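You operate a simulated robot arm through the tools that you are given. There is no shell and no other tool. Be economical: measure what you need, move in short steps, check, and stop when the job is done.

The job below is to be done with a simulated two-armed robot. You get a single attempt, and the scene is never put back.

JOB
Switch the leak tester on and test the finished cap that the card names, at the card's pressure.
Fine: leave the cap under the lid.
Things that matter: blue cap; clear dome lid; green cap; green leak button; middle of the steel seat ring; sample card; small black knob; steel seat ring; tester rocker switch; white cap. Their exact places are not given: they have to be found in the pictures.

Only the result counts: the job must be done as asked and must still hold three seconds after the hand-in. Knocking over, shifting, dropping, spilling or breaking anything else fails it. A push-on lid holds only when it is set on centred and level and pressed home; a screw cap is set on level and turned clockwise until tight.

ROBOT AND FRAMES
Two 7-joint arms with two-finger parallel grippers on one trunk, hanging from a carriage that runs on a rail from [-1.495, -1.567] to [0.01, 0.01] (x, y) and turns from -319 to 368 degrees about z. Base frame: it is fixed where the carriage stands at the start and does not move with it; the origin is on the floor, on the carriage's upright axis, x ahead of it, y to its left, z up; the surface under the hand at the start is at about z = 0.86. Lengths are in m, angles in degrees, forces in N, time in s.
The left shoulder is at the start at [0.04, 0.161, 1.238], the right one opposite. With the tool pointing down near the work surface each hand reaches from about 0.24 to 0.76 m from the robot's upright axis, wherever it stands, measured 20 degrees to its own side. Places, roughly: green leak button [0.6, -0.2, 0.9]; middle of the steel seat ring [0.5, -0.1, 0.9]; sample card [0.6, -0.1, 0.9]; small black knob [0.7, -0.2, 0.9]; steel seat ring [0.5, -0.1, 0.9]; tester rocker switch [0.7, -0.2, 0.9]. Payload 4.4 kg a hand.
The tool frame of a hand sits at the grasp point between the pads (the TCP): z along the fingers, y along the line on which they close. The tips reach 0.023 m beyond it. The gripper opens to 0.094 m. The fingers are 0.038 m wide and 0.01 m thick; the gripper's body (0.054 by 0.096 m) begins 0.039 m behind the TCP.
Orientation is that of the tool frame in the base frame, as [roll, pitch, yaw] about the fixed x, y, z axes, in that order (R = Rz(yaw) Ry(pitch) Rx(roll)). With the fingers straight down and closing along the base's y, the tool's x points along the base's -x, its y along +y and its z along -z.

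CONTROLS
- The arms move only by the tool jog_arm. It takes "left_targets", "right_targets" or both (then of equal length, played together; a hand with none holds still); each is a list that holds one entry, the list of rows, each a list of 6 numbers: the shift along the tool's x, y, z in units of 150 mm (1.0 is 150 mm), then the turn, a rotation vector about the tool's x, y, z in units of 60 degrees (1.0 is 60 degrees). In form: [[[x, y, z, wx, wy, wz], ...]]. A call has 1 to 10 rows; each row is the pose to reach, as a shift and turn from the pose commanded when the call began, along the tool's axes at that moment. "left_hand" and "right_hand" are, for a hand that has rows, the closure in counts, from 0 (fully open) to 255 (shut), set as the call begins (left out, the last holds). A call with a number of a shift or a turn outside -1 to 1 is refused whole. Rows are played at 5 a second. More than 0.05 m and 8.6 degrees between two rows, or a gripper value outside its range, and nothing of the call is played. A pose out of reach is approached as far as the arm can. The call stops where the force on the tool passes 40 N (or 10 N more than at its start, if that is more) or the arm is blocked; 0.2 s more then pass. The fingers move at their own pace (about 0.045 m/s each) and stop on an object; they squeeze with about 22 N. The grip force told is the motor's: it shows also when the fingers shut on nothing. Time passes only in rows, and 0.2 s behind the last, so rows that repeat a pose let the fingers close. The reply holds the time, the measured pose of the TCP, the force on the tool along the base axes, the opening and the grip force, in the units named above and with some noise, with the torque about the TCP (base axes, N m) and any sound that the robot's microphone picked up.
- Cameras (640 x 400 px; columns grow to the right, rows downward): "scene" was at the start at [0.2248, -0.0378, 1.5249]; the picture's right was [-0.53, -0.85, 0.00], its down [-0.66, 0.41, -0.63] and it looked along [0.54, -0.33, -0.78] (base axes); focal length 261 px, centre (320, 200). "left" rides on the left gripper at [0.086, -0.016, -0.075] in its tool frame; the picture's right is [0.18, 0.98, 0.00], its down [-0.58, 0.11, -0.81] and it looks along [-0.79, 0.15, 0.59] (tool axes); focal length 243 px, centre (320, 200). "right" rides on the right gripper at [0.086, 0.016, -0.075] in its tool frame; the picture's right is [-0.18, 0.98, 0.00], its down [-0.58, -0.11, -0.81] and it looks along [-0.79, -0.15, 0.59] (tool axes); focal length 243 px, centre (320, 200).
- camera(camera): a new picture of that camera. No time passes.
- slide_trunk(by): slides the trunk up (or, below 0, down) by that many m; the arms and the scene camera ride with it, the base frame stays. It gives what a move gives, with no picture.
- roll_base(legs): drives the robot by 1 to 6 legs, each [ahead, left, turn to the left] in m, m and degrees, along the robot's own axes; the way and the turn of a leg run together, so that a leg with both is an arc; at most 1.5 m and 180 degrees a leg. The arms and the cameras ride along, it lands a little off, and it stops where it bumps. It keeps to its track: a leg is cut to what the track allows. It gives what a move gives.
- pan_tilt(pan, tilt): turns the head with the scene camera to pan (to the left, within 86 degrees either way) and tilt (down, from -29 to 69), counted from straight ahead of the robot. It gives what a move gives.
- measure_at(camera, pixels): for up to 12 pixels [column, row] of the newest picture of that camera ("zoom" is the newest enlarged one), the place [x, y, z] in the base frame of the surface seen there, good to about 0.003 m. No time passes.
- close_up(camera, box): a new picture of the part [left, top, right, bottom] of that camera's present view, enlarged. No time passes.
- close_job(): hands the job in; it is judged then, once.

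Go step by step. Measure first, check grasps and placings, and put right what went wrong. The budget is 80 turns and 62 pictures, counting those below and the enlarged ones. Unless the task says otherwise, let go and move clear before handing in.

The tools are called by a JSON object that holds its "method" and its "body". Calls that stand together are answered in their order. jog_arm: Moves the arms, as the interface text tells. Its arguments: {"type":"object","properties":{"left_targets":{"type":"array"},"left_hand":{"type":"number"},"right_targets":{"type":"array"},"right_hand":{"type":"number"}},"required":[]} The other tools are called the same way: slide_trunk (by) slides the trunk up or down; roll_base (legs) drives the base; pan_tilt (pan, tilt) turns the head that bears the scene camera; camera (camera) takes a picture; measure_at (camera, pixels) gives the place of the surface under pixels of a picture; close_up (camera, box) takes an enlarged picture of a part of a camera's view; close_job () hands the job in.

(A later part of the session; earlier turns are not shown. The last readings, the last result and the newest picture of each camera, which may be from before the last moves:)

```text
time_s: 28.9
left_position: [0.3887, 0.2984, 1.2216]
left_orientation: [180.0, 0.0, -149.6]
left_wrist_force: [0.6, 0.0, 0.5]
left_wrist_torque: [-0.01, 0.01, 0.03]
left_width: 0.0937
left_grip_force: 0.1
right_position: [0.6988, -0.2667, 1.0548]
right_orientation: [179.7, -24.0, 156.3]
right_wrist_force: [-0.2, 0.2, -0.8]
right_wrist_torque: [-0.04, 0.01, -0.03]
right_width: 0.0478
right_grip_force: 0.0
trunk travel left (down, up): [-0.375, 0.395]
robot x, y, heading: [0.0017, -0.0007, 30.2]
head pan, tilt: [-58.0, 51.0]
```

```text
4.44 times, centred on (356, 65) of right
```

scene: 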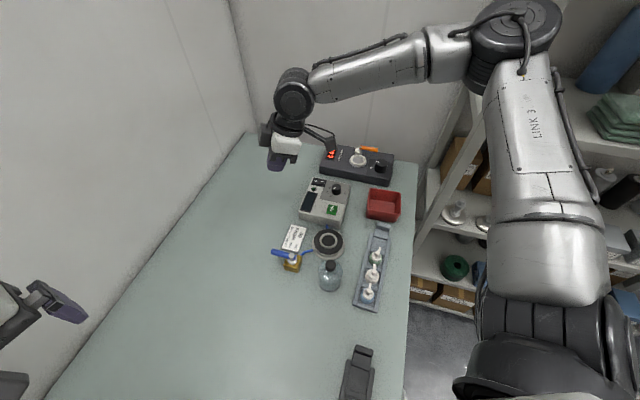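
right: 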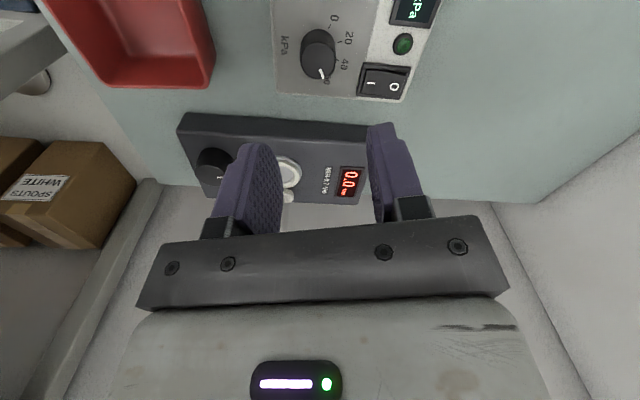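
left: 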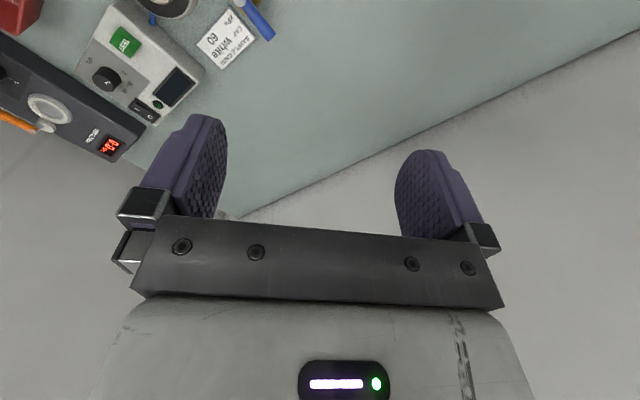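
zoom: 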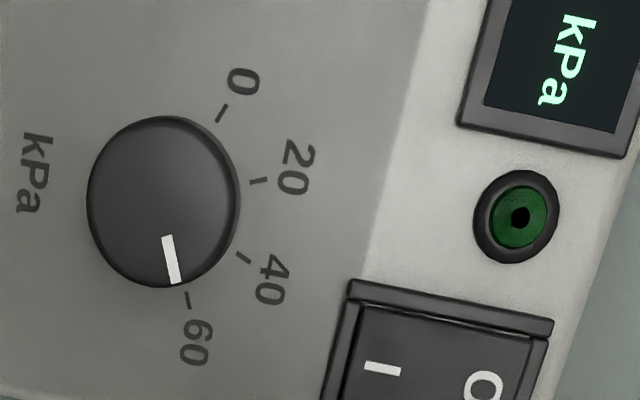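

With a proper circle fit the 60 tick lies at about 11.9° and the pointer at about 11°, and the pointer did not move in my back-turn, so it is evidently detented at 60. Next I raise the hand, draw back, and turn the robot back to heading 0 for the cap work.

{"method": "jog_arm", "body": {"right_targets": [[[0.1, 0.1, -0.1, 0, -0.05, 0], [0.3, 0.22, -0.1, 0, -0.15, 0], [0.5, 0.35, -0.1, 0, -0.25, 0], [0.7, 0.5, -0.1, 0, -0.33, 0], [0.92, 0.667, -0.1, 0, -0.4, 0]]]}}

{"method": "jog_arm", "body": {"right_targets": [[[0.27, 0, 0, 0, 0, 0], [0.54, 0, 0, 0, 0, 0], [0.8, 0, 0, 0, 0, 0]]], "right_hand": 60}}

{"method": "roll_base", "body": {"legs": [[0, 0, -30]]}}

{"method": "pan_tilt", "body": {"pan": -28, "tilt": 55}}

{"method": "camera", "body": {"camera": "scene"}}

```text
time_s: 30.1
left_position: [0.3889, 0.3003, 1.2217]
left_orientation: [180.0, 0.0, -149.7]
left_wrist_force: [0.3, 0.8, -0.2]
left_wrist_torque: [-0.02, -0.02, 0.02]
left_width: 0.0941
left_grip_force: 0.1
right_position: [0.6302, -0.1256, 1.1239]
right_orientation: [179.7, 0.1, 156.1]
right_wrist_force: [-1.4, 0.3, 0.7]
right_wrist_torque: [0.0, -0.01, -0.02]
right_width: 0.0478
right_grip_force: 0.0
trunk travel left (down, up): [-0.375, 0.395]
robot x, y, heading: [0.0003, -0.0022, 30.4]
head pan, tilt: [-58.0, 51.0]
```

```text
time_s: 30.9
left_position: [0.3894, 0.3003, 1.2206]
left_orientation: [-180.0, 0.1, -149.6]
left_wrist_force: [1.0, -1.0, 0.7]
left_wrist_torque: [-0.02, 0.0, 0.01]
left_width: 0.0943
left_grip_force: 0.1
right_position: [0.5194, -0.0776, 1.1223]
right_orientation: [179.6, -0.1, 156.1]
right_wrist_force: [-0.3, 0.4, -0.1]
right_wrist_torque: [0.0, 0.01, 0.0]
right_width: 0.0722
right_grip_force: 0.1
trunk travel left (down, up): [-0.375, 0.395]
robot x, y, heading: [-0.0006, -0.0012, 30.2]
head pan, tilt: [-58.0, 51.0]
```

```text
time_s: 32.7
left_position: [0.4859, 0.0682, 1.2205]
left_orientation: [-179.9, 0.0, -179.5]
left_wrist_force: [0.4, 0.9, 0.6]
left_wrist_torque: [0.03, -0.02, 0.0]
left_width: 0.0941
left_grip_force: 0.1
right_position: [0.4149, -0.3253, 1.1232]
right_orientation: [179.7, 0.0, 126.6]
right_wrist_force: [0.3, -0.2, -0.5]
right_wrist_torque: [0.01, 0.01, 0.03]
right_width: 0.0719
right_grip_force: 0.1
trunk travel left (down, up): [-0.375, 0.395]
robot x, y, heading: [-0.0009, -0.0009, 0.5]
head pan, tilt: [-58.0, 51.0]
```

```text
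time_s: 33.7
left_position: [0.4859, 0.0695, 1.2214]
left_orientation: [-180.0, 0.0, -179.3]
left_wrist_force: [0.8, -0.7, 0.0]
left_wrist_torque: [0.01, 0.02, 0.04]
left_width: 0.0939
left_grip_force: 0.0
right_position: [0.4148, -0.3244, 1.123]
right_orientation: [179.7, 0.0, 126.5]
right_wrist_force: [-0.2, -0.3, 0.2]
right_wrist_torque: [0.01, 0.03, -0.03]
right_width: 0.0719
right_grip_force: 0.0
trunk travel left (down, up): [-0.375, 0.395]
robot x, y, heading: [-0.0029, 0.0004, 0.7]
head pan, tilt: [-28.0, 55.0]
```

```text
30 pictures are left
```

scene: 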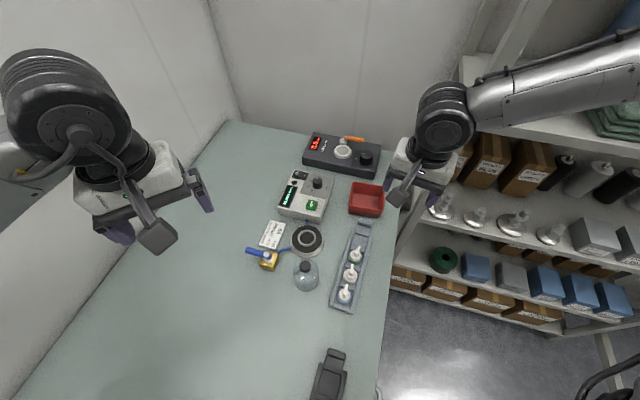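

The view is clear: white cap at (350,273), lid (306,275), seat (307,239). I will enlarge and measure the caps and seat.

{"method": "close_up", "body": {"camera": "scene", "box": [284, 215, 380, 305]}}

```text
4.44 times, centred on (332, 260) of scene
```

zoom: 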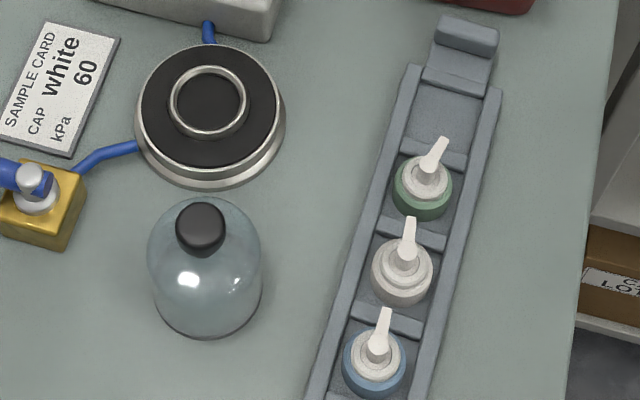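

{"method": "measure_at", "body": {"camera": "zoom", "pixels": [[375, 268], [430, 268], [402, 296], [403, 266], [408, 225], [402, 255], [208, 70], [208, 136], [175, 104], [243, 104], [208, 104], [148, 104]]}}

{"method": "measure_at", "body": {"camera": "zoom", "pixels": [[200, 215], [200, 233], [178, 230], [222, 230], [205, 275], [152, 290], [262, 290], [205, 337], [360, 268], [455, 268], [400, 236], [380, 320]]}}

```text
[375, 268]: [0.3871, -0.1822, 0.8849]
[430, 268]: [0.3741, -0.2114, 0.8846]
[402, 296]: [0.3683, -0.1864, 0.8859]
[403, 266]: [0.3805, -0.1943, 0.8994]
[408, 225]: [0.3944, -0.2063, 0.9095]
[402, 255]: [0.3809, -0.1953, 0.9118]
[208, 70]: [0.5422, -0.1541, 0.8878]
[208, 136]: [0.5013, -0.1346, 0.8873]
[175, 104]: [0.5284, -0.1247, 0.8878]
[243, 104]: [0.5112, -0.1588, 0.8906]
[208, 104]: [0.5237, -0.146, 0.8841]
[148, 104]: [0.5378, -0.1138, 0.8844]
```

```text
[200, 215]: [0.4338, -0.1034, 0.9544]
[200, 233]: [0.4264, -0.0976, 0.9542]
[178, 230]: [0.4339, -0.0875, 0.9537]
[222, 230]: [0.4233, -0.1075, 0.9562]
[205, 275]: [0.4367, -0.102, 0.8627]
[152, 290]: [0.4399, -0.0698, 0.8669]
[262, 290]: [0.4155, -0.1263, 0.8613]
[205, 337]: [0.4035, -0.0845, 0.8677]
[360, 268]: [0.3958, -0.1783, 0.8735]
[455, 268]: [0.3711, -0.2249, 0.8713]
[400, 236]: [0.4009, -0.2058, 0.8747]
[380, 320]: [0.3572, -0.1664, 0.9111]
```

The white cap is centred at about (0.380,-0.196), collar ∅0.032 with top at z 0.885; the ring's centre is about (0.521,-0.144) and the lid is at (0.428,-0.098). I will move over the white cap with the fingers closing across the tray.

{"method": "jog_arm", "body": {"right_targets": [[[0.165, 0.064, 0.2, 0, 0, -0.085], [0.33, 0.128, 0.4, 0, 0, -0.17], [0.495, 0.192, 0.6, 0, 0, -0.255], [0.66, 0.256, 0.8, 0, 0, -0.34], [0.825, 0.32, 1, 0, 0, -0.425], [0.825, 0.32, 1, 0, 0, -0.425]]], "right_hand": 110}}

{"method": "camera", "body": {"camera": "right"}}

{"method": "close_up", "body": {"camera": "scene", "box": [284, 215, 396, 305]}}

```text
time_s: 35.1
left_position: [0.4865, 0.0672, 1.2206]
left_orientation: [-180.0, 0.1, -179.5]
left_wrist_force: [-0.1, -0.3, 0.3]
left_wrist_torque: [0.01, -0.01, 0.01]
left_width: 0.094
left_grip_force: 0.0
right_position: [0.3805, -0.1973, 0.9752]
right_orientation: [179.8, 0.1, 152.1]
right_wrist_force: [-0.4, 0.4, 0.4]
right_wrist_torque: [0.02, -0.01, 0.03]
right_width: 0.0534
right_grip_force: 0.0
trunk travel left (down, up): [-0.375, 0.395]
robot x, y, heading: [-0.0029, -0.0009, 0.6]
head pan, tilt: [-28.0, 55.0]
```

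```text
28 pictures are left
```

right: 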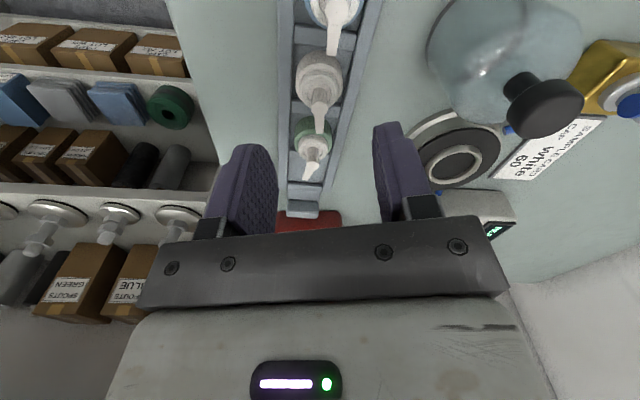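

```text
4.44 times, centred on (340, 260) of scene
```

zoom: 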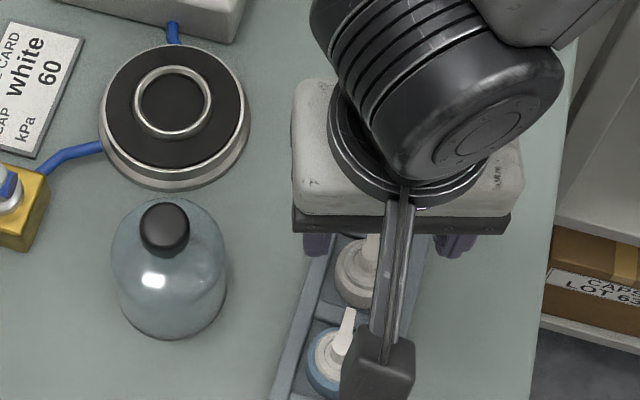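

The white cap shows at (318,80) between blue and green. I will measure it from this camera for centring.

{"method": "measure_at", "body": {"camera": "right", "pixels": [[299, 78], [339, 76], [318, 70], [318, 95], [319, 86], [322, 128], [455, 150], [455, 182], [428, 163], [482, 163], [545, 92], [545, 125]]}}

{"method": "close_up", "body": {"camera": "right", "box": [270, 20, 382, 120]}}

```text
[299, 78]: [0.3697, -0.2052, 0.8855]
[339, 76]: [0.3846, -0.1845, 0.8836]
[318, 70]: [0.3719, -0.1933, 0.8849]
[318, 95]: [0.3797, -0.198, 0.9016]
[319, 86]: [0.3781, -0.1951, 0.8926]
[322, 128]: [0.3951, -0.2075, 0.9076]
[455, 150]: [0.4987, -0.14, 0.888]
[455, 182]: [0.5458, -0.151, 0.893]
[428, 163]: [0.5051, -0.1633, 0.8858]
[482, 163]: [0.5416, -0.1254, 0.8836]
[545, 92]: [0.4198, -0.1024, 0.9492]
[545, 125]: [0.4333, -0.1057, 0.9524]
```

```text
4.00 times, centred on (326, 70) of right
```

zoom: 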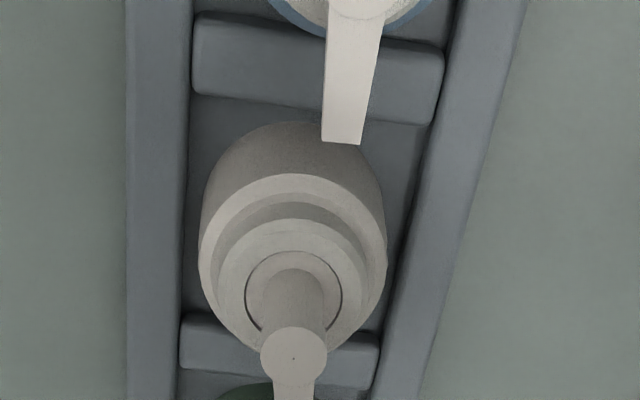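

The cap is centred within 2 mm of the hand. I will descend to a tip height just above the rails (0.878), then close on the collar.

{"method": "jog_arm", "body": {"right_targets": [[[0.0145, 0.006, 0.15, 0, 0, 0], [0.0145, 0.006, 0.3, 0, 0, 0], [0.0145, 0.006, 0.42, 0, 0, 0], [0.0145, 0.006, 0.493, 0, 0, 0]]]}}

{"method": "jog_arm", "body": {"right_targets": [[[0, 0, 0, 0, 0, 0], [0, 0, 0, 0, 0, 0], [0, 0, 0, 0, 0, 0], [0, 0, 0, 0, 0, 0]]], "right_hand": 255}}

{"method": "close_up", "body": {"camera": "right", "box": [200, 0, 440, 230]}}

```text
time_s: 36.1
left_position: [0.4858, 0.0684, 1.2211]
left_orientation: [180.0, 0.0, -179.4]
left_wrist_force: [0.2, -0.4, -0.1]
left_wrist_torque: [-0.01, 0.0, 0.0]
left_width: 0.094
left_grip_force: 0.1
right_position: [0.3773, -0.2149, 0.9295]
right_orientation: [179.7, 0.1, 152.0]
right_wrist_force: [0.1, -0.6, 0.6]
right_wrist_torque: [0.0, 0.02, -0.01]
right_width: 0.0535
right_grip_force: 0.0
right hand out of reach, approached as far as the arm can: row 2, 3, 4
trunk travel left (down, up): [-0.375, 0.395]
robot x, y, heading: [-0.0013, 0.0005, 0.5]
head pan, tilt: [-28.0, 55.0]
```

```text
time_s: 37.1
left_position: [0.4867, 0.0678, 1.2211]
left_orientation: [180.0, -0.1, -179.4]
left_wrist_force: [-0.7, -0.1, 0.3]
left_wrist_torque: [0.0, -0.02, 0.02]
left_width: 0.0937
left_grip_force: 0.1
right_position: [0.3777, -0.2156, 0.9291]
right_orientation: [179.7, 0.1, 151.9]
right_wrist_force: [0.2, 0.3, 0.4]
right_wrist_torque: [0.01, 0.01, -0.04]
right_width: 0.0019
right_grip_force: 10.3
trunk travel left (down, up): [-0.375, 0.395]
robot x, y, heading: [-0.0001, 0.0056, 0.5]
head pan, tilt: [-28.0, 55.0]
```

```text
1.74 times, centred on (320, 115) of right
```

zoom: 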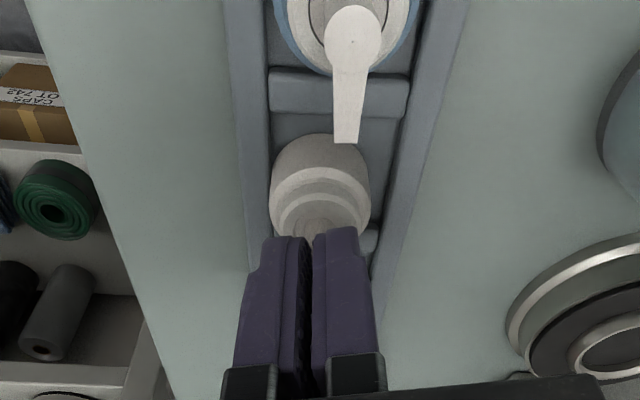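

The hand stopped short: at TCP z 0.93 and 20 mm off to the side, this pose is beyond the arm. I will lift with the fingers closed and check nothing was touched.

{"method": "jog_arm", "body": {"right_targets": [[[0, 0, -0.2, 0, 0, 0], [0, 0, -0.4, 0, 0, 0]]]}}

{"method": "close_up", "body": {"camera": "right", "box": [220, 0, 460, 180]}}

```text
time_s: 37.7
left_position: [0.4874, 0.0681, 1.2214]
left_orientation: [180.0, 0.0, -179.4]
left_wrist_force: [-1.6, 0.1, 0.0]
left_wrist_torque: [-0.02, 0.04, 0.02]
left_width: 0.0938
left_grip_force: 0.0
right_position: [0.3768, -0.2139, 0.9883]
right_orientation: [179.6, 0.1, 152.1]
right_wrist_force: [0.8, 0.3, 0.5]
right_wrist_torque: [-0.03, -0.01, -0.01]
right_width: 0.0023
right_grip_force: 9.9
trunk travel left (down, up): [-0.375, 0.395]
robot x, y, heading: [0.0007, 0.0001, 0.6]
head pan, tilt: [-28.0, 55.0]
```

```text
2.22 times, centred on (340, 90) of right
```

zoom: 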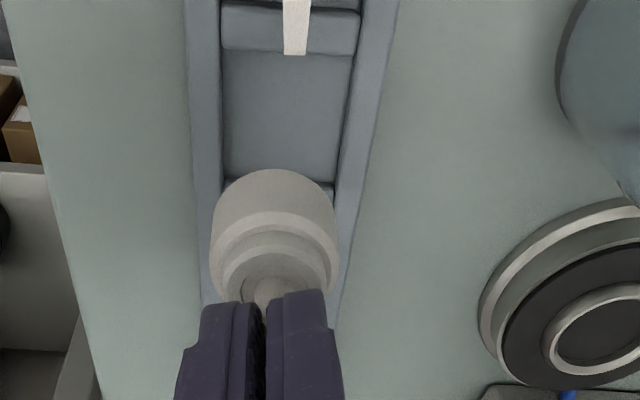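

Unexpectedly, the shut fingers pinched the white cap's spout, and the cap came up with the hand, seemingly level. I will check from the scene and measure how it hangs.

{"method": "measure_at", "body": {"camera": "zoom", "pixels": [[213, 245], [338, 245], [272, 215], [274, 185], [276, 172], [260, 262], [268, 285], [270, 298], [265, 302], [230, 265], [320, 265], [285, 330]]}}

{"method": "close_up", "body": {"camera": "scene", "box": [300, 200, 396, 290]}}

```text
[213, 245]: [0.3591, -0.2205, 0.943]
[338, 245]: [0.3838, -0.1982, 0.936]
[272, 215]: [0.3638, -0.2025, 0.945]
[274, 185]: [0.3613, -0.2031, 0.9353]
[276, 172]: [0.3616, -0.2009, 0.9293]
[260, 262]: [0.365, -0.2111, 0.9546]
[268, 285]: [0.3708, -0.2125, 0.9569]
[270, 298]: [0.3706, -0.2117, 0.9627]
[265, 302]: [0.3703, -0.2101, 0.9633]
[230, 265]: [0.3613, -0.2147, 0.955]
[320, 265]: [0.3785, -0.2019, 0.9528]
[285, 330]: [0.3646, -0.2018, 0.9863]
```

```text
4.44 times, centred on (348, 245) of scene
```

zoom: 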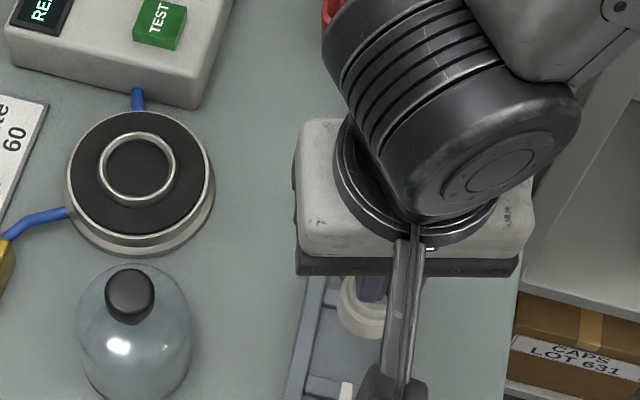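

The cap hangs about 7 mm from the TCP, held by the top of its spout. The safest course is to carry it gently to the seat, so I lift a bit and move over the ring slowly.

{"method": "jog_arm", "body": {"right_targets": [[[0, 0, -0.08, 0, 0, 0], [-0.03, 0.04, -0.16, 0, 0, 0], [-0.1, 0.125, -0.2, 0, 0, 0], [-0.19, 0.24, -0.2, 0, 0, 0], [-0.29, 0.36, -0.2, 0, 0, 0], [-0.39, 0.487, -0.2, 0, 0, 0], [-0.49, 0.612, -0.2, 0, 0, 0], [-0.58, 0.725, -0.2, 0, 0, 0], [-0.65, 0.81, -0.2, 0, 0, 0], [-0.683, 0.853, -0.2, 0, 0, 0]]]}}

{"method": "camera", "body": {"camera": "right"}}

{"method": "close_up", "body": {"camera": "scene", "box": [270, 190, 390, 310]}}

```text
time_s: 39.9
left_position: [0.4867, 0.0679, 1.2206]
left_orientation: [179.9, 0.0, -179.4]
left_wrist_force: [0.0, 0.0, 0.1]
left_wrist_torque: [-0.01, -0.01, -0.03]
left_width: 0.0944
left_grip_force: 0.1
right_position: [0.5106, -0.1742, 1.0356]
right_orientation: [179.7, 0.1, 152.0]
right_wrist_force: [0.0, 0.5, 0.7]
right_wrist_torque: [0.01, -0.01, 0.0]
right_width: 0.002
right_grip_force: 10.0
right hand out of reach, approached as far as the arm can: row 8, 9, 10
trunk travel left (down, up): [-0.375, 0.395]
robot x, y, heading: [-0.0035, 0.0018, 0.8]
head pan, tilt: [-28.0, 55.0]
```

```text
22 pictures are left
```

right: 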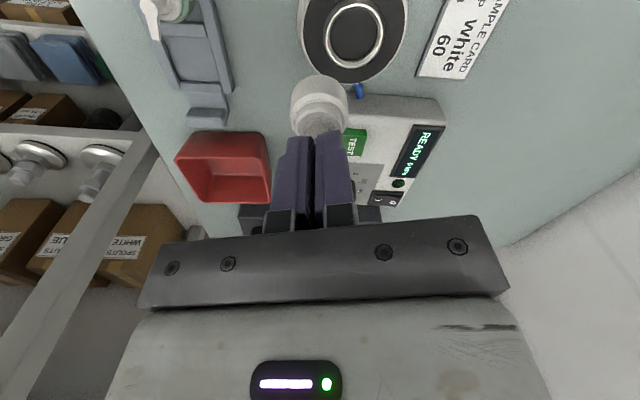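

```text
3.33 times, centred on (330, 250) of scene
```

zoom: 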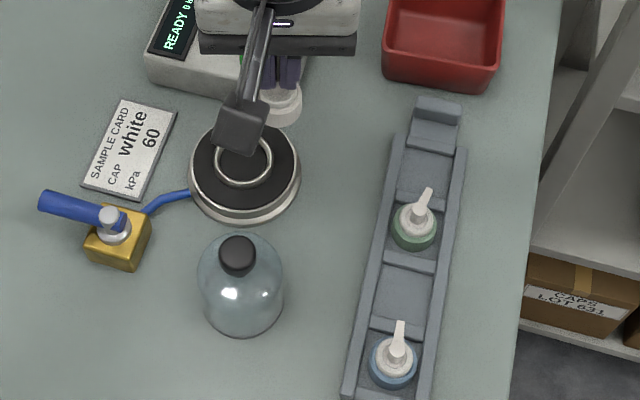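

The cap is still held and the tray's other caps are undisturbed; the arm ran short at (0.511,-0.174). I will slowly bring the yaw back to 180° while moving the last 3 cm.

{"method": "jog_arm", "body": {"right_targets": [[[0, 0, 0, 0, 0, -0.06], [0, 0.02, 0, 0, 0, -0.12], [0, 0.05, 0, 0, 0, -0.18], [-0.005, 0.08, 0, 0, 0, -0.24], [-0.01, 0.11, 0, 0, 0, -0.3], [-0.013, 0.14, 0, 0, 0, -0.36], [-0.016, 0.18, 0, 0, 0, -0.42], [-0.018, 0.22, 0, 0, 0, -0.467]]]}}

```text
time_s: 41.7
left_position: [0.4874, 0.0678, 1.2213]
left_orientation: [180.0, 0.0, -179.3]
left_wrist_force: [-0.5, -1.2, -0.4]
left_wrist_torque: [0.02, 0.04, 0.01]
left_width: 0.0944
left_grip_force: 0.1
right_position: [0.5149, -0.1687, 1.0476]
right_orientation: [179.8, 0.3, -179.9]
right_wrist_force: [0.2, 0.3, -0.8]
right_wrist_torque: [0.01, 0.01, -0.01]
right_width: 0.0021
right_grip_force: 9.8
right hand out of reach, approached as far as the arm can: row 3, 4, 5, 6, 7, 8
trunk travel left (down, up): [-0.375, 0.395]
robot x, y, heading: [-0.0008, 0.0017, 0.3]
head pan, tilt: [-28.0, 55.0]
```

The leftward reach is the limit at this heading. Turning the base 25° left puts the seat squarely in the right arm's range, and the cap is carried high and clear.

{"method": "roll_base", "body": {"legs": [[0, 0, 25]]}}

{"method": "pan_tilt", "body": {"pan": -55, "tilt": 55}}

{"method": "camera", "body": {"camera": "right"}}

```text
time_s: 43.4
left_position: [0.4125, 0.2671, 1.2216]
left_orientation: [-180.0, 0.1, -154.4]
left_wrist_force: [-1.2, 0.9, -0.5]
left_wrist_torque: [-0.01, 0.05, -0.01]
left_width: 0.0939
left_grip_force: 0.0
right_position: [0.5387, 0.0648, 1.0473]
right_orientation: [179.7, 0.4, -155.0]
right_wrist_force: [0.8, 0.3, 0.2]
right_wrist_torque: [0.01, 0.01, 0.02]
right_width: 0.0018
right_grip_force: 9.9
trunk travel left (down, up): [-0.375, 0.395]
robot x, y, heading: [-0.001, -0.0002, 25.5]
head pan, tilt: [-28.0, 55.0]
```

```text
time_s: 44.3
left_position: [0.4122, 0.267, 1.2213]
left_orientation: [-179.9, 0.0, -154.6]
left_wrist_force: [-0.2, 0.5, 0.4]
left_wrist_torque: [-0.02, 0.01, 0.02]
left_width: 0.0938
left_grip_force: 0.1
right_position: [0.5385, 0.0629, 1.0491]
right_orientation: [179.7, 0.3, -154.9]
right_wrist_force: [0.4, 0.3, 0.0]
right_wrist_torque: [-0.01, -0.01, 0.02]
right_width: 0.0016
right_grip_force: 10.3
trunk travel left (down, up): [-0.375, 0.395]
robot x, y, heading: [0.0038, 0.0007, 25.6]
head pan, tilt: [-55.0, 55.0]
```

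```text
20 pictures are left
```

right: 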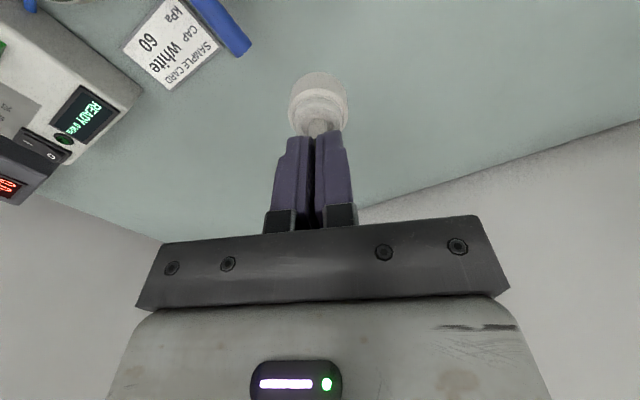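

The cap still hangs level enough. I will re-measure its offset from the hand before placing.

{"method": "measure_at", "body": {"camera": "right", "pixels": [[292, 103], [346, 103], [319, 90], [320, 74], [297, 90], [341, 88], [318, 105], [312, 118], [325, 116], [318, 128]]}}

{"method": "close_up", "body": {"camera": "right", "box": [270, 50, 370, 150]}}

```text
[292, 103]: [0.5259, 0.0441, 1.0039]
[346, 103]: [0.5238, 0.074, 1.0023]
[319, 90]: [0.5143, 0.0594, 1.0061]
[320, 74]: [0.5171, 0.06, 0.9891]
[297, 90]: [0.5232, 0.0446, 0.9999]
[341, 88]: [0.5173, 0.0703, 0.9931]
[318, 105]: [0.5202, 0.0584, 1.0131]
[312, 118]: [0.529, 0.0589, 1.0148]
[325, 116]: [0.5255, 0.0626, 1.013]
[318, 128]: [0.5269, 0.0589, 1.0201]
```

```text
4.00 times, centred on (320, 100) of right
```

zoom: 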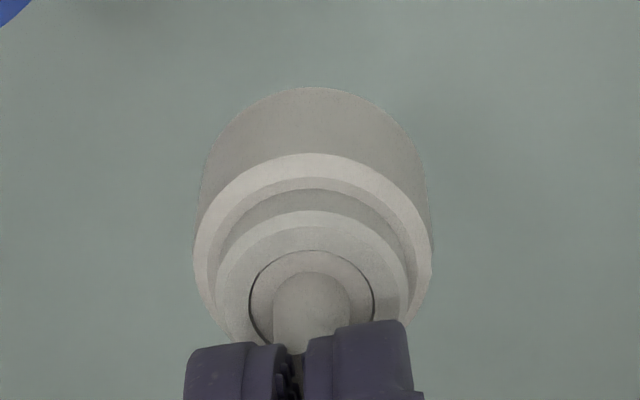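

A circle fit puts the cap's axis about 9 mm ahead of the TCP, with the collar bottom near z 0.985. I will move it over the ring's centre.

{"method": "jog_arm", "body": {"right_targets": [[[0.03, -0.06, 0, 0, 0, 0], [0.09, -0.18, 0, 0, 0, 0], [0.17, -0.34, 0, 0, 0, 0], [0.25, -0.5, 0, 0, 0, 0], [0.32, -0.65, 0, 0, 0, 0], [0.37, -0.75, 0, 0, 0, 0], [0.4, -0.8, 0, 0, 0, 0]]]}}

{"method": "jog_arm", "body": {"right_targets": [[[0.03, -0.06, 0, 0, 0, 0], [0.09, -0.16, 0.05, 0, 0, 0], [0.16, -0.28, 0.12, 0, 0, 0], [0.2, -0.37, 0.22, 0, 0, 0], [0.226, -0.407, 0.32, 0, 0, 0], [0.226, -0.407, 0.4, 0, 0, 0], [0.226, -0.407, 0.4, 0, 0, 0]]]}}

{"method": "close_up", "body": {"camera": "right", "box": [240, 10, 400, 150]}}

{"method": "camera", "body": {"camera": "scene"}}

```text
time_s: 45.9
left_position: [0.4124, 0.2666, 1.2214]
left_orientation: [-180.0, 0.1, -154.4]
left_wrist_force: [1.2, 0.2, -0.5]
left_wrist_torque: [0.01, 0.0, -0.01]
left_width: 0.0941
left_grip_force: 0.1
right_position: [0.5336, -0.0716, 1.0473]
right_orientation: [179.6, 0.3, -155.1]
right_wrist_force: [0.0, -1.1, -0.2]
right_wrist_torque: [-0.02, -0.03, 0.02]
right_width: 0.0027
right_grip_force: 10.4
trunk travel left (down, up): [-0.375, 0.395]
robot x, y, heading: [-0.0005, 0.0017, 25.8]
head pan, tilt: [-55.0, 55.0]
```

```text
time_s: 47.5
left_position: [0.4126, 0.2659, 1.2222]
left_orientation: [180.0, -0.1, -154.4]
left_wrist_force: [-1.1, -0.2, -0.8]
left_wrist_torque: [-0.02, 0.03, 0.03]
left_width: 0.0939
left_grip_force: 0.0
right_position: [0.5286, -0.1407, 0.9874]
right_orientation: [179.7, 0.3, -155.0]
right_wrist_force: [0.4, -1.1, 0.2]
right_wrist_torque: [0.01, 0.01, 0.02]
right_width: 0.0021
right_grip_force: 10.3
trunk travel left (down, up): [-0.375, 0.395]
robot x, y, heading: [0.0013, -0.0027, 25.5]
head pan, tilt: [-55.0, 55.0]
```

```text
2.86 times, centred on (320, 80) of right
```

zoom: 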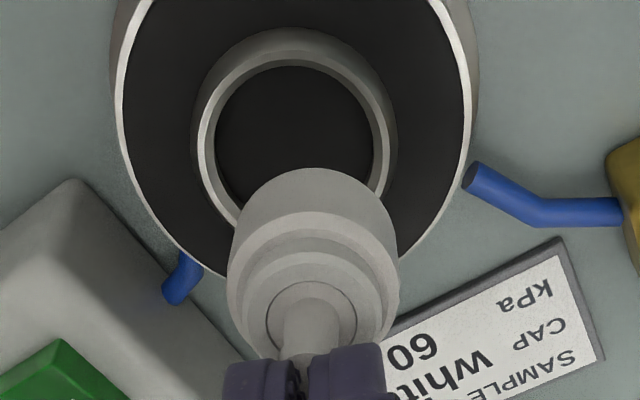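

```text
17 pictures are left
```

scene: 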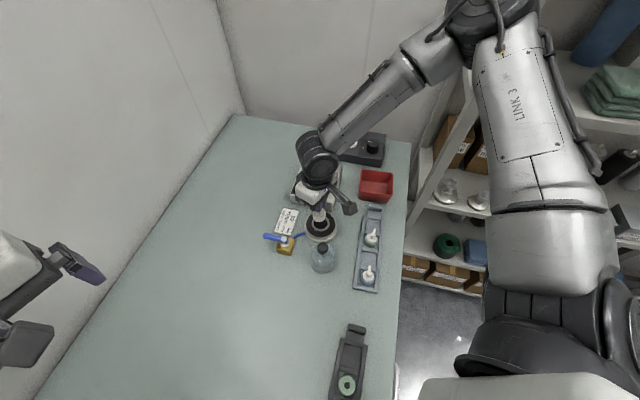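

Both ring and cap show in the wrist zoom. I will measure both to correct the centring before lowering.

{"method": "measure_at", "body": {"camera": "zoom", "pixels": [[207, 150], [382, 150], [295, 60], [222, 205], [240, 85], [365, 95], [312, 222], [238, 262], [392, 262], [270, 232], [360, 232], [312, 175]]}}

```text
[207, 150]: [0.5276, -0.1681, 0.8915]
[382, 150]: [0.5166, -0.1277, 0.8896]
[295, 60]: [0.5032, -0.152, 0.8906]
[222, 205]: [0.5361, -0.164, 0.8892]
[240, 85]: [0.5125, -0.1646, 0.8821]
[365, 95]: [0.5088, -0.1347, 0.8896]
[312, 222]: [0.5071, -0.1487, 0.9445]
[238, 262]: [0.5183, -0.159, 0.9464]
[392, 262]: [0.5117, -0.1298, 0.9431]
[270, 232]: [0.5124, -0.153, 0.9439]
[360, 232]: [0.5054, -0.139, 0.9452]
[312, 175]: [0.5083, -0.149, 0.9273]
```

Cap axis ≈(0.521,-0.144), ring centre ≈(0.5225,-0.147): a 3 mm shift is needed, then lowering to just about ring height.

{"method": "jog_arm", "body": {"right_targets": [[[-0.002, -0.023, 0, 0, 0, 0], [-0.002, -0.023, 0.08, 0, 0, 0], [-0.002, -0.023, 0.15, 0, 0, 0], [-0.002, -0.023, 0.2, 0, 0, 0], [-0.002, -0.023, 0.235, 0, 0, 0], [-0.002, -0.023, 0.235, 0, 0, 0]]]}}

{"method": "close_up", "body": {"camera": "right", "box": [240, 10, 400, 150]}}

```text
time_s: 48.9
left_position: [0.413, 0.2668, 1.2212]
left_orientation: [180.0, 0.0, -154.5]
left_wrist_force: [0.1, -0.2, 0.1]
left_wrist_torque: [-0.02, -0.02, 0.03]
left_width: 0.0938
left_grip_force: 0.1
right_position: [0.5315, -0.1424, 0.9511]
right_orientation: [179.7, 0.3, -155.0]
right_wrist_force: [-0.1, -0.1, 0.0]
right_wrist_torque: [0.0, -0.03, 0.04]
right_width: 0.0021
right_grip_force: 9.6
trunk travel left (down, up): [-0.375, 0.395]
robot x, y, heading: [0.0, 0.0002, 25.8]
head pan, tilt: [-55.0, 55.0]
```

```text
2.86 times, centred on (320, 80) of right
```

zoom: 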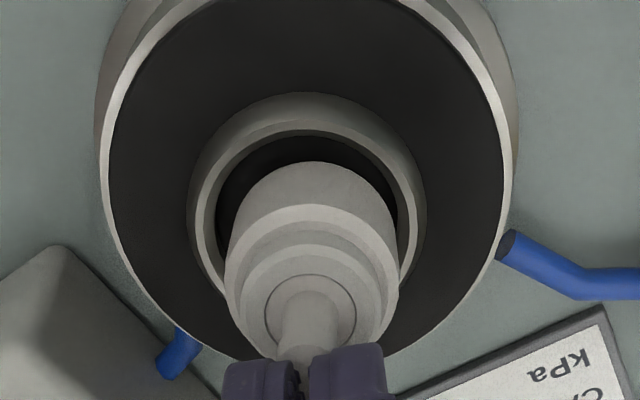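

The collar will drop inside the ring, with gaps still visible. I will measure again for final centring.

{"method": "measure_at", "body": {"camera": "zoom", "pixels": [[305, 118], [212, 190], [405, 190], [245, 142], [370, 138], [215, 260], [310, 208], [240, 262], [388, 262], [265, 225], [360, 225], [310, 168]]}}

```text
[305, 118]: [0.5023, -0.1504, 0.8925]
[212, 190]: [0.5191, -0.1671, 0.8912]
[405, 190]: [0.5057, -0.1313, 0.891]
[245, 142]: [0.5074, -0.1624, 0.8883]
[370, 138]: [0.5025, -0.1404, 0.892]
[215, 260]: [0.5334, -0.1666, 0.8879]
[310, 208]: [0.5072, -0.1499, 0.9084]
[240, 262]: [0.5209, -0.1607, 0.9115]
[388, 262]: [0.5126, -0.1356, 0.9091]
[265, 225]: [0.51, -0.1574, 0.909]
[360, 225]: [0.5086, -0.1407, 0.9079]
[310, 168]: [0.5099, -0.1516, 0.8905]
```

Ring and cap centres now agree within about 1 mm. I lower the last centimetre in small steps.

{"method": "jog_arm", "body": {"right_targets": [[[0, 0, 0.015, 0, 0, 0], [0, 0, 0.03, 0, 0, 0], [0, 0, 0.04, 0, 0, 0], [0, 0, 0.045, 0, 0, 0]]]}}

{"method": "close_up", "body": {"camera": "right", "box": [240, 10, 400, 150]}}

```text
time_s: 49.9
left_position: [0.4125, 0.2674, 1.2213]
left_orientation: [-179.9, 0.0, -154.4]
left_wrist_force: [0.6, 0.1, 0.7]
left_wrist_torque: [-0.03, -0.01, 0.01]
left_width: 0.0941
left_grip_force: 0.0
right_position: [0.5319, -0.1429, 0.9441]
right_orientation: [179.7, 0.4, -155.0]
right_wrist_force: [0.0, -0.5, 1.4]
right_wrist_torque: [-0.02, 0.02, 0.0]
right_width: 0.0018
right_grip_force: 9.6
trunk travel left (down, up): [-0.375, 0.395]
robot x, y, heading: [-0.001, -0.0016, 25.3]
head pan, tilt: [-55.0, 55.0]
```

```text
2.86 times, centred on (320, 80) of right
```

zoom: 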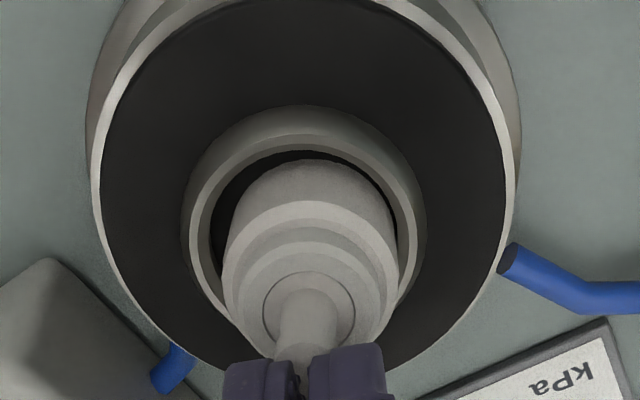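

The collar is entering the ring (slightly to the right). I shift 1 mm left and lower a few mm more until contact.

{"method": "jog_arm", "body": {"right_targets": [[[0, -0.007, 0, 0, 0, 0], [0, -0.007, 0.008, 0, 0, 0], [0, -0.007, 0.016, 0, 0, 0], [0, -0.007, 0.022, 0, 0, 0]]]}}

```text
time_s: 50.9
left_position: [0.4137, 0.2661, 1.2221]
left_orientation: [-180.0, 0.1, -154.4]
left_wrist_force: [-0.3, 0.7, -0.4]
left_wrist_torque: [-0.01, -0.01, -0.01]
left_width: 0.0941
left_grip_force: 0.0
right_position: [0.533, -0.1432, 0.9408]
right_orientation: [179.7, 0.3, -155.0]
right_wrist_force: [1.6, -0.3, 6.9]
right_wrist_torque: [-0.05, 0.02, 0.0]
right_width: 0.0036
right_grip_force: 10.9
trunk travel left (down, up): [-0.375, 0.395]
robot x, y, heading: [-0.0015, -0.0003, 25.5]
head pan, tilt: [-55.0, 55.0]
```

It has made contact (6.9 N). I open moderately, then lift straight up and look.

{"method": "jog_arm", "body": {"right_targets": [[[0, 0, 0, 0, 0, 0], [0, 0, 0, 0, 0, 0], [0, 0, 0, 0, 0, 0], [0, 0, -0.15, 0, 0, 0], [0, 0, -0.4, 0, 0, 0], [0, 0, -0.6, 0, 0, 0]]], "right_hand": 170}}

{"method": "close_up", "body": {"camera": "right", "box": [220, 0, 420, 150]}}

```text
time_s: 52.3
left_position: [0.4121, 0.2655, 1.2213]
left_orientation: [179.9, 0.0, -154.4]
left_wrist_force: [-0.9, -0.4, 1.3]
left_wrist_torque: [-0.03, -0.02, 0.04]
left_width: 0.094
left_grip_force: 0.1
right_position: [0.5339, -0.1441, 1.0293]
right_orientation: [179.7, 0.2, -155.0]
right_wrist_force: [0.0, 0.2, -0.5]
right_wrist_torque: [0.01, 0.02, -0.02]
right_width: 0.031
right_grip_force: 0.0
trunk travel left (down, up): [-0.375, 0.395]
robot x, y, heading: [0.0012, 0.0021, 25.3]
head pan, tilt: [-55.0, 55.0]
```

```text
2.67 times, centred on (320, 75) of right
```

zoom: 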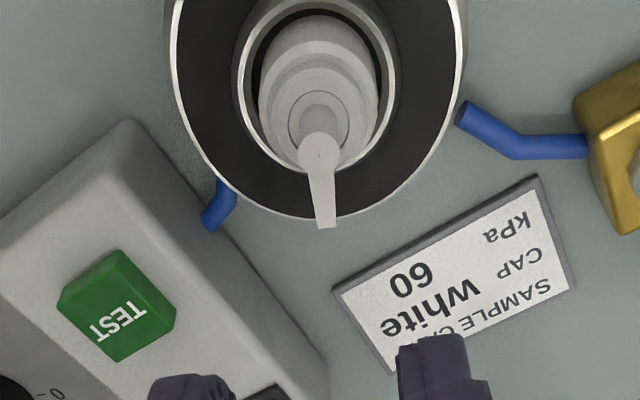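

The cap stands level inside the ring. I will measure its centring and how far the spout reaches, since the dome (radius ≈0.03) must clear it.

{"method": "measure_at", "body": {"camera": "zoom", "pixels": [[325, 222], [318, 155], [318, 100], [262, 90], [375, 90], [243, 80], [392, 80], [312, 172], [315, 60], [180, 100], [460, 60], [315, 213]]}}

{"method": "camera", "body": {"camera": "scene"}}

```text
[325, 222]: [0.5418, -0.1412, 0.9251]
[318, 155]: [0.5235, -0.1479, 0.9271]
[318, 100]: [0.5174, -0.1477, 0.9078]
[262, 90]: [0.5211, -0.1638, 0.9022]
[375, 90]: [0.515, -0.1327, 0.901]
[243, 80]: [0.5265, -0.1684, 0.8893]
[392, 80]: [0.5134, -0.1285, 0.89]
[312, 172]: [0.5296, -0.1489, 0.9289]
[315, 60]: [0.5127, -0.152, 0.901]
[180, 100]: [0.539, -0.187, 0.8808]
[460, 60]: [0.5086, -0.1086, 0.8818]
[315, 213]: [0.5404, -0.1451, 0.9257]
```

```text
13 pictures are left
```

scene: 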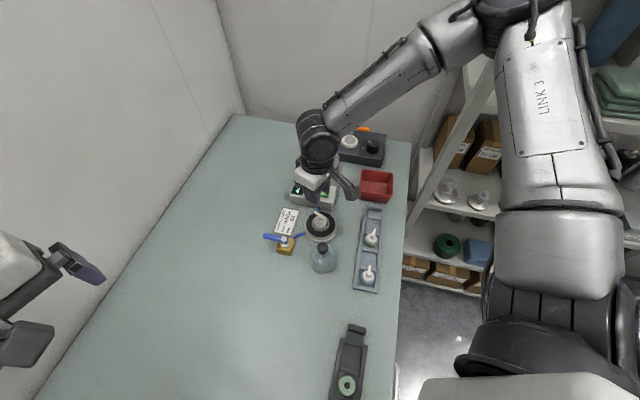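

The cap's axis is at (0.522,-0.148), centred on the ring, and its spout reaches 0.02 m, inside the dome. Next I move over the lid's knob at (0.4285,-0.099).

{"method": "jog_arm", "body": {"right_targets": [[[0.17, 0.19, 0, 0, 0, 0], [0.34, 0.38, 0, 0, 0, 0], [0.51, 0.569, 0, 0, 0, 0], [0.51, 0.569, 0, 0, 0, 0]]], "right_hand": 120}}

{"method": "close_up", "body": {"camera": "right", "box": [220, 0, 420, 150]}}

```text
time_s: 53.3
left_position: [0.4121, 0.2665, 1.2228]
left_orientation: [-180.0, -0.1, -154.4]
left_wrist_force: [-0.6, -1.0, -0.3]
left_wrist_torque: [0.0, 0.02, -0.01]
left_width: 0.094
left_grip_force: 0.1
right_position: [0.4263, -0.0975, 1.0305]
right_orientation: [179.7, 0.3, -155.0]
right_wrist_force: [0.7, 0.6, 0.3]
right_wrist_torque: [-0.01, 0.02, 0.01]
right_width: 0.0495
right_grip_force: 0.1
trunk travel left (down, up): [-0.375, 0.395]
robot x, y, heading: [0.0016, 0.002, 25.6]
head pan, tilt: [-55.0, 55.0]
```

```text
2.67 times, centred on (320, 75) of right
```

zoom: 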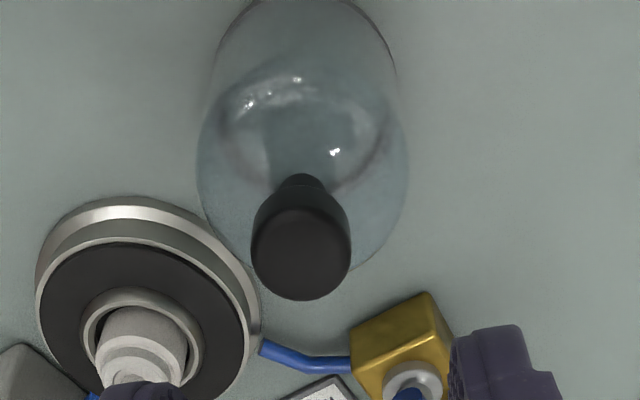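

{"method": "measure_at", "body": {"camera": "zoom", "pixels": [[300, 255], [258, 250], [344, 250], [300, 218], [300, 292], [300, 195], [300, 182]]}}

```text
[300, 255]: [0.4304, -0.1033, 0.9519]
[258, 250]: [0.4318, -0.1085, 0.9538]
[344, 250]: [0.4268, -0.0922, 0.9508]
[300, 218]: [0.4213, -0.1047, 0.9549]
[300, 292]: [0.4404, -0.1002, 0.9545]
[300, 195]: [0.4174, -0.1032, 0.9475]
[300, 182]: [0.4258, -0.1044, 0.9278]
```

The knob's centre is (0.430,-0.1015). I correct by 6 mm and descend around it, then grip.

{"method": "jog_arm", "body": {"right_targets": [[[-0.011, -0.035, 0.1, 0, 0, 0], [-0.011, -0.035, 0.25, 0, 0, 0], [-0.011, -0.035, 0.38, 0, 0, 0], [-0.011, -0.035, 0.465, 0, 0, 0], [-0.011, -0.035, 0.465, 0, 0, 0]]]}}

```text
time_s: 54.5
left_position: [0.4126, 0.2667, 1.2223]
left_orientation: [180.0, 0.0, -154.5]
left_wrist_force: [0.5, 0.1, -0.4]
left_wrist_torque: [-0.02, -0.01, 0.0]
left_width: 0.0945
left_grip_force: 0.0
right_position: [0.4309, -0.1028, 0.9615]
right_orientation: [179.7, 0.4, -154.9]
right_wrist_force: [-0.1, -0.2, 0.6]
right_wrist_torque: [-0.03, 0.02, 0.01]
right_width: 0.0496
right_grip_force: 0.0
trunk travel left (down, up): [-0.375, 0.395]
robot x, y, heading: [0.0014, -0.0014, 25.4]
head pan, tilt: [-55.0, 55.0]
```

It reached the knob's height without contact. I close on the knob and lift 9 cm.

{"method": "jog_arm", "body": {"right_targets": [[[0, 0, 0, 0, 0, 0], [0, 0, 0, 0, 0, 0], [0, 0, 0, 0, 0, 0], [0, 0, -0.05, 0, 0, 0], [0, 0, -0.15, 0, 0, 0], [0, 0, -0.3, 0, 0, 0], [0, 0, -0.45, 0, 0, 0], [0, 0, -0.6, 0, 0, 0]]], "right_hand": 255}}

{"method": "camera", "body": {"camera": "right"}}

```text
time_s: 56.3
left_position: [0.412, 0.2661, 1.2217]
left_orientation: [180.0, 0.0, -154.4]
left_wrist_force: [-0.3, -0.6, 0.5]
left_wrist_torque: [0.0, 0.0, 0.02]
left_width: 0.0941
left_grip_force: 0.2
right_position: [0.4285, -0.1029, 1.0521]
right_orientation: [179.7, 0.3, -155.1]
right_wrist_force: [-0.1, -1.2, -0.9]
right_wrist_torque: [0.0, 0.01, 0.01]
right_width: 0.025
right_grip_force: 22.0
trunk travel left (down, up): [-0.375, 0.395]
robot x, y, heading: [-0.0024, 0.0008, 25.5]
head pan, tilt: [-55.0, 55.0]
```

```text
11 pictures are left
```

right: 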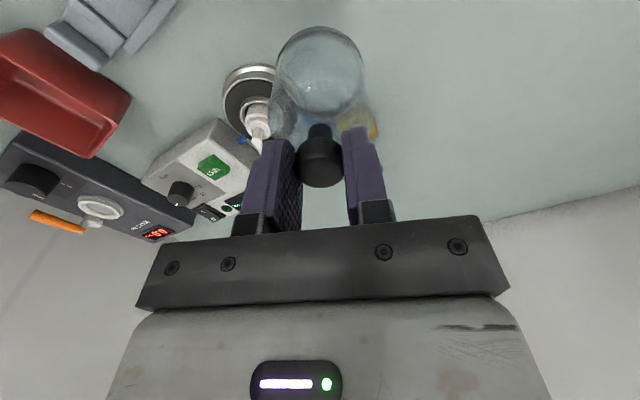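

The lid is held by its knob (width 0.025), its bottom near z 0.952, above the spout. I carry it over the seat.

{"method": "jog_arm", "body": {"right_targets": [[[-0.05, -0.06, 0, 0, 0, 0], [-0.13, -0.16, 0, 0, 0, 0], [-0.22, -0.27, 0, 0, 0, 0], [-0.31, -0.38, 0, 0, 0, 0], [-0.39, -0.48, 0, 0, 0, 0], [-0.433, -0.533, 0, 0, 0, 0], [-0.433, -0.533, 0, 0, 0, 0]]]}}

{"method": "close_up", "body": {"camera": "right", "box": [210, 0, 410, 170]}}

```text
time_s: 57.9
left_position: [0.4116, 0.2671, 1.2213]
left_orientation: [-180.0, 0.0, -154.3]
left_wrist_force: [0.2, 0.4, 0.2]
left_wrist_torque: [0.02, 0.01, 0.0]
left_width: 0.0939
left_grip_force: 0.0
right_position: [0.5218, -0.1489, 1.0502]
right_orientation: [179.7, 0.2, -155.0]
right_wrist_force: [-0.2, -0.6, -0.7]
right_wrist_torque: [0.01, 0.03, 0.02]
right_width: 0.0248
right_grip_force: 21.7
trunk travel left (down, up): [-0.375, 0.395]
robot x, y, heading: [0.0021, 0.001, 25.5]
head pan, tilt: [-55.0, 55.0]
```

```text
2.35 times, centred on (310, 85) of right
```

zoom: 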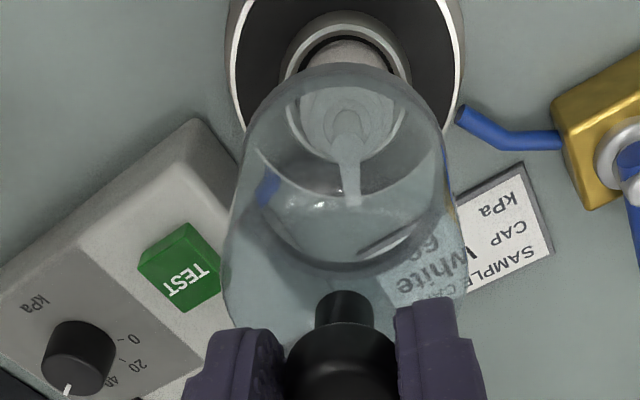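

The dome hangs over the cap with clearance. I lower it to about 1 cm above the plate first.

{"method": "jog_arm", "body": {"right_targets": [[[0, 0, 0.08, 0, 0, 0], [0, 0, 0.16, 0, 0, 0], [0, 0, 0.24, 0, 0, 0], [0, 0, 0.32, 0, 0, 0], [0, 0, 0.38, 0, 0, 0], [0, 0, 0.38, 0, 0, 0]]]}}

{"method": "close_up", "body": {"camera": "right", "box": [210, 0, 410, 170]}}

```text
time_s: 59.3
left_position: [0.412, 0.2667, 1.2213]
left_orientation: [-180.0, 0.0, -154.3]
left_wrist_force: [1.0, -0.6, -0.3]
left_wrist_torque: [0.02, -0.03, 0.02]
left_width: 0.0942
left_grip_force: 0.0
right_position: [0.5234, -0.1471, 0.9929]
right_orientation: [179.7, 0.3, -155.0]
right_wrist_force: [0.0, 0.0, 0.4]
right_wrist_torque: [-0.02, -0.01, -0.02]
right_width: 0.0249
right_grip_force: 21.9
trunk travel left (down, up): [-0.375, 0.395]
robot x, y, heading: [-0.0027, 0.0014, 25.5]
head pan, tilt: [-55.0, 55.0]
```

```text
2.35 times, centred on (310, 85) of right
```

zoom: 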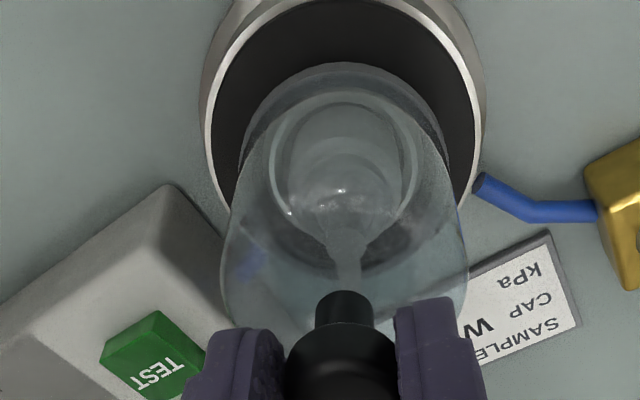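

Good alignment: the cap and its spout are inside the dome. I lower to contact and seat it with light pressure.

{"method": "jog_arm", "body": {"right_targets": [[[0, 0, 0.03, 0, 0, 0], [0, 0, 0.05, 0, 0, 0], [0, 0, 0.065, 0, 0, 0], [0, 0, 0.08, 0, 0, 0], [0, 0, 0.09, 0, 0, 0]]]}}

```text
time_s: 60.5
left_position: [0.412, 0.2638, 1.2219]
left_orientation: [-180.0, 0.1, -154.5]
left_wrist_force: [0.3, -0.5, 0.2]
left_wrist_torque: [0.01, 0.04, -0.01]
left_width: 0.0942
left_grip_force: 0.0
right_position: [0.5232, -0.1464, 0.9832]
right_orientation: [179.6, 0.5, -154.9]
right_wrist_force: [-4.0, -2.4, 18.3]
right_wrist_torque: [-0.31, -0.03, -0.08]
right_width: 0.0249
right_grip_force: 22.1
trunk travel left (down, up): [-0.375, 0.395]
robot x, y, heading: [0.0032, 0.0002, 25.7]
head pan, tilt: [-55.0, 55.0]
stopped in row 5 (right hand): the force on the tool passed its limit at 42 N (the readings are from after the stop); the commanded pose is now the measured one
```

It seated at TCP z 0.983 as expected, pressed to about 40 N. I release, rise and check.

{"method": "jog_arm", "body": {"right_targets": [[[0, 0, 0, 0, 0, 0], [0, 0, 0, 0, 0, 0], [0, 0, 0, 0, 0, 0], [0, 0, -0.15, 0, 0, 0], [0, 0, -0.4, 0, 0, 0]]], "right_hand": 110}}

{"method": "close_up", "body": {"camera": "right", "box": [190, 0, 430, 180]}}

```text
time_s: 61.7
left_position: [0.4109, 0.2667, 1.2216]
left_orientation: [180.0, 0.0, -154.5]
left_wrist_force: [-0.2, -0.2, 0.1]
left_wrist_torque: [0.0, 0.03, -0.01]
left_width: 0.0941
left_grip_force: 0.0
right_position: [0.5223, -0.1486, 1.0436]
right_orientation: [179.7, 0.5, -154.9]
right_wrist_force: [1.4, -1.0, -0.5]
right_wrist_torque: [-0.01, -0.02, 0.01]
right_width: 0.0536
right_grip_force: 0.1
trunk travel left (down, up): [-0.375, 0.395]
robot x, y, heading: [-0.001, -0.0019, 25.5]
head pan, tilt: [-55.0, 55.0]
```

```text
2.22 times, centred on (310, 90) of right
```

zoom: 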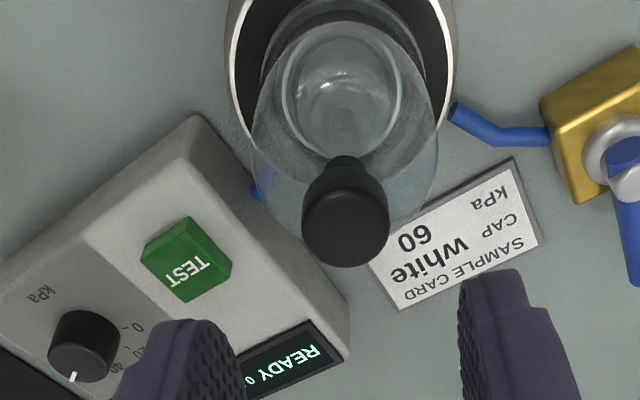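

The lid stands level and centred. I measure the TEST button for the press.

{"method": "measure_at", "body": {"camera": "zoom", "pixels": [[188, 262], [165, 252], [210, 270], [190, 225], [345, 240]]}}

```text
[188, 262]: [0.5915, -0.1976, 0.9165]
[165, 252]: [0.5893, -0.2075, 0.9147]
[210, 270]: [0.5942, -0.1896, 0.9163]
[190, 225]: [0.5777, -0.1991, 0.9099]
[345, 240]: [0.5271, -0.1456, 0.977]
```

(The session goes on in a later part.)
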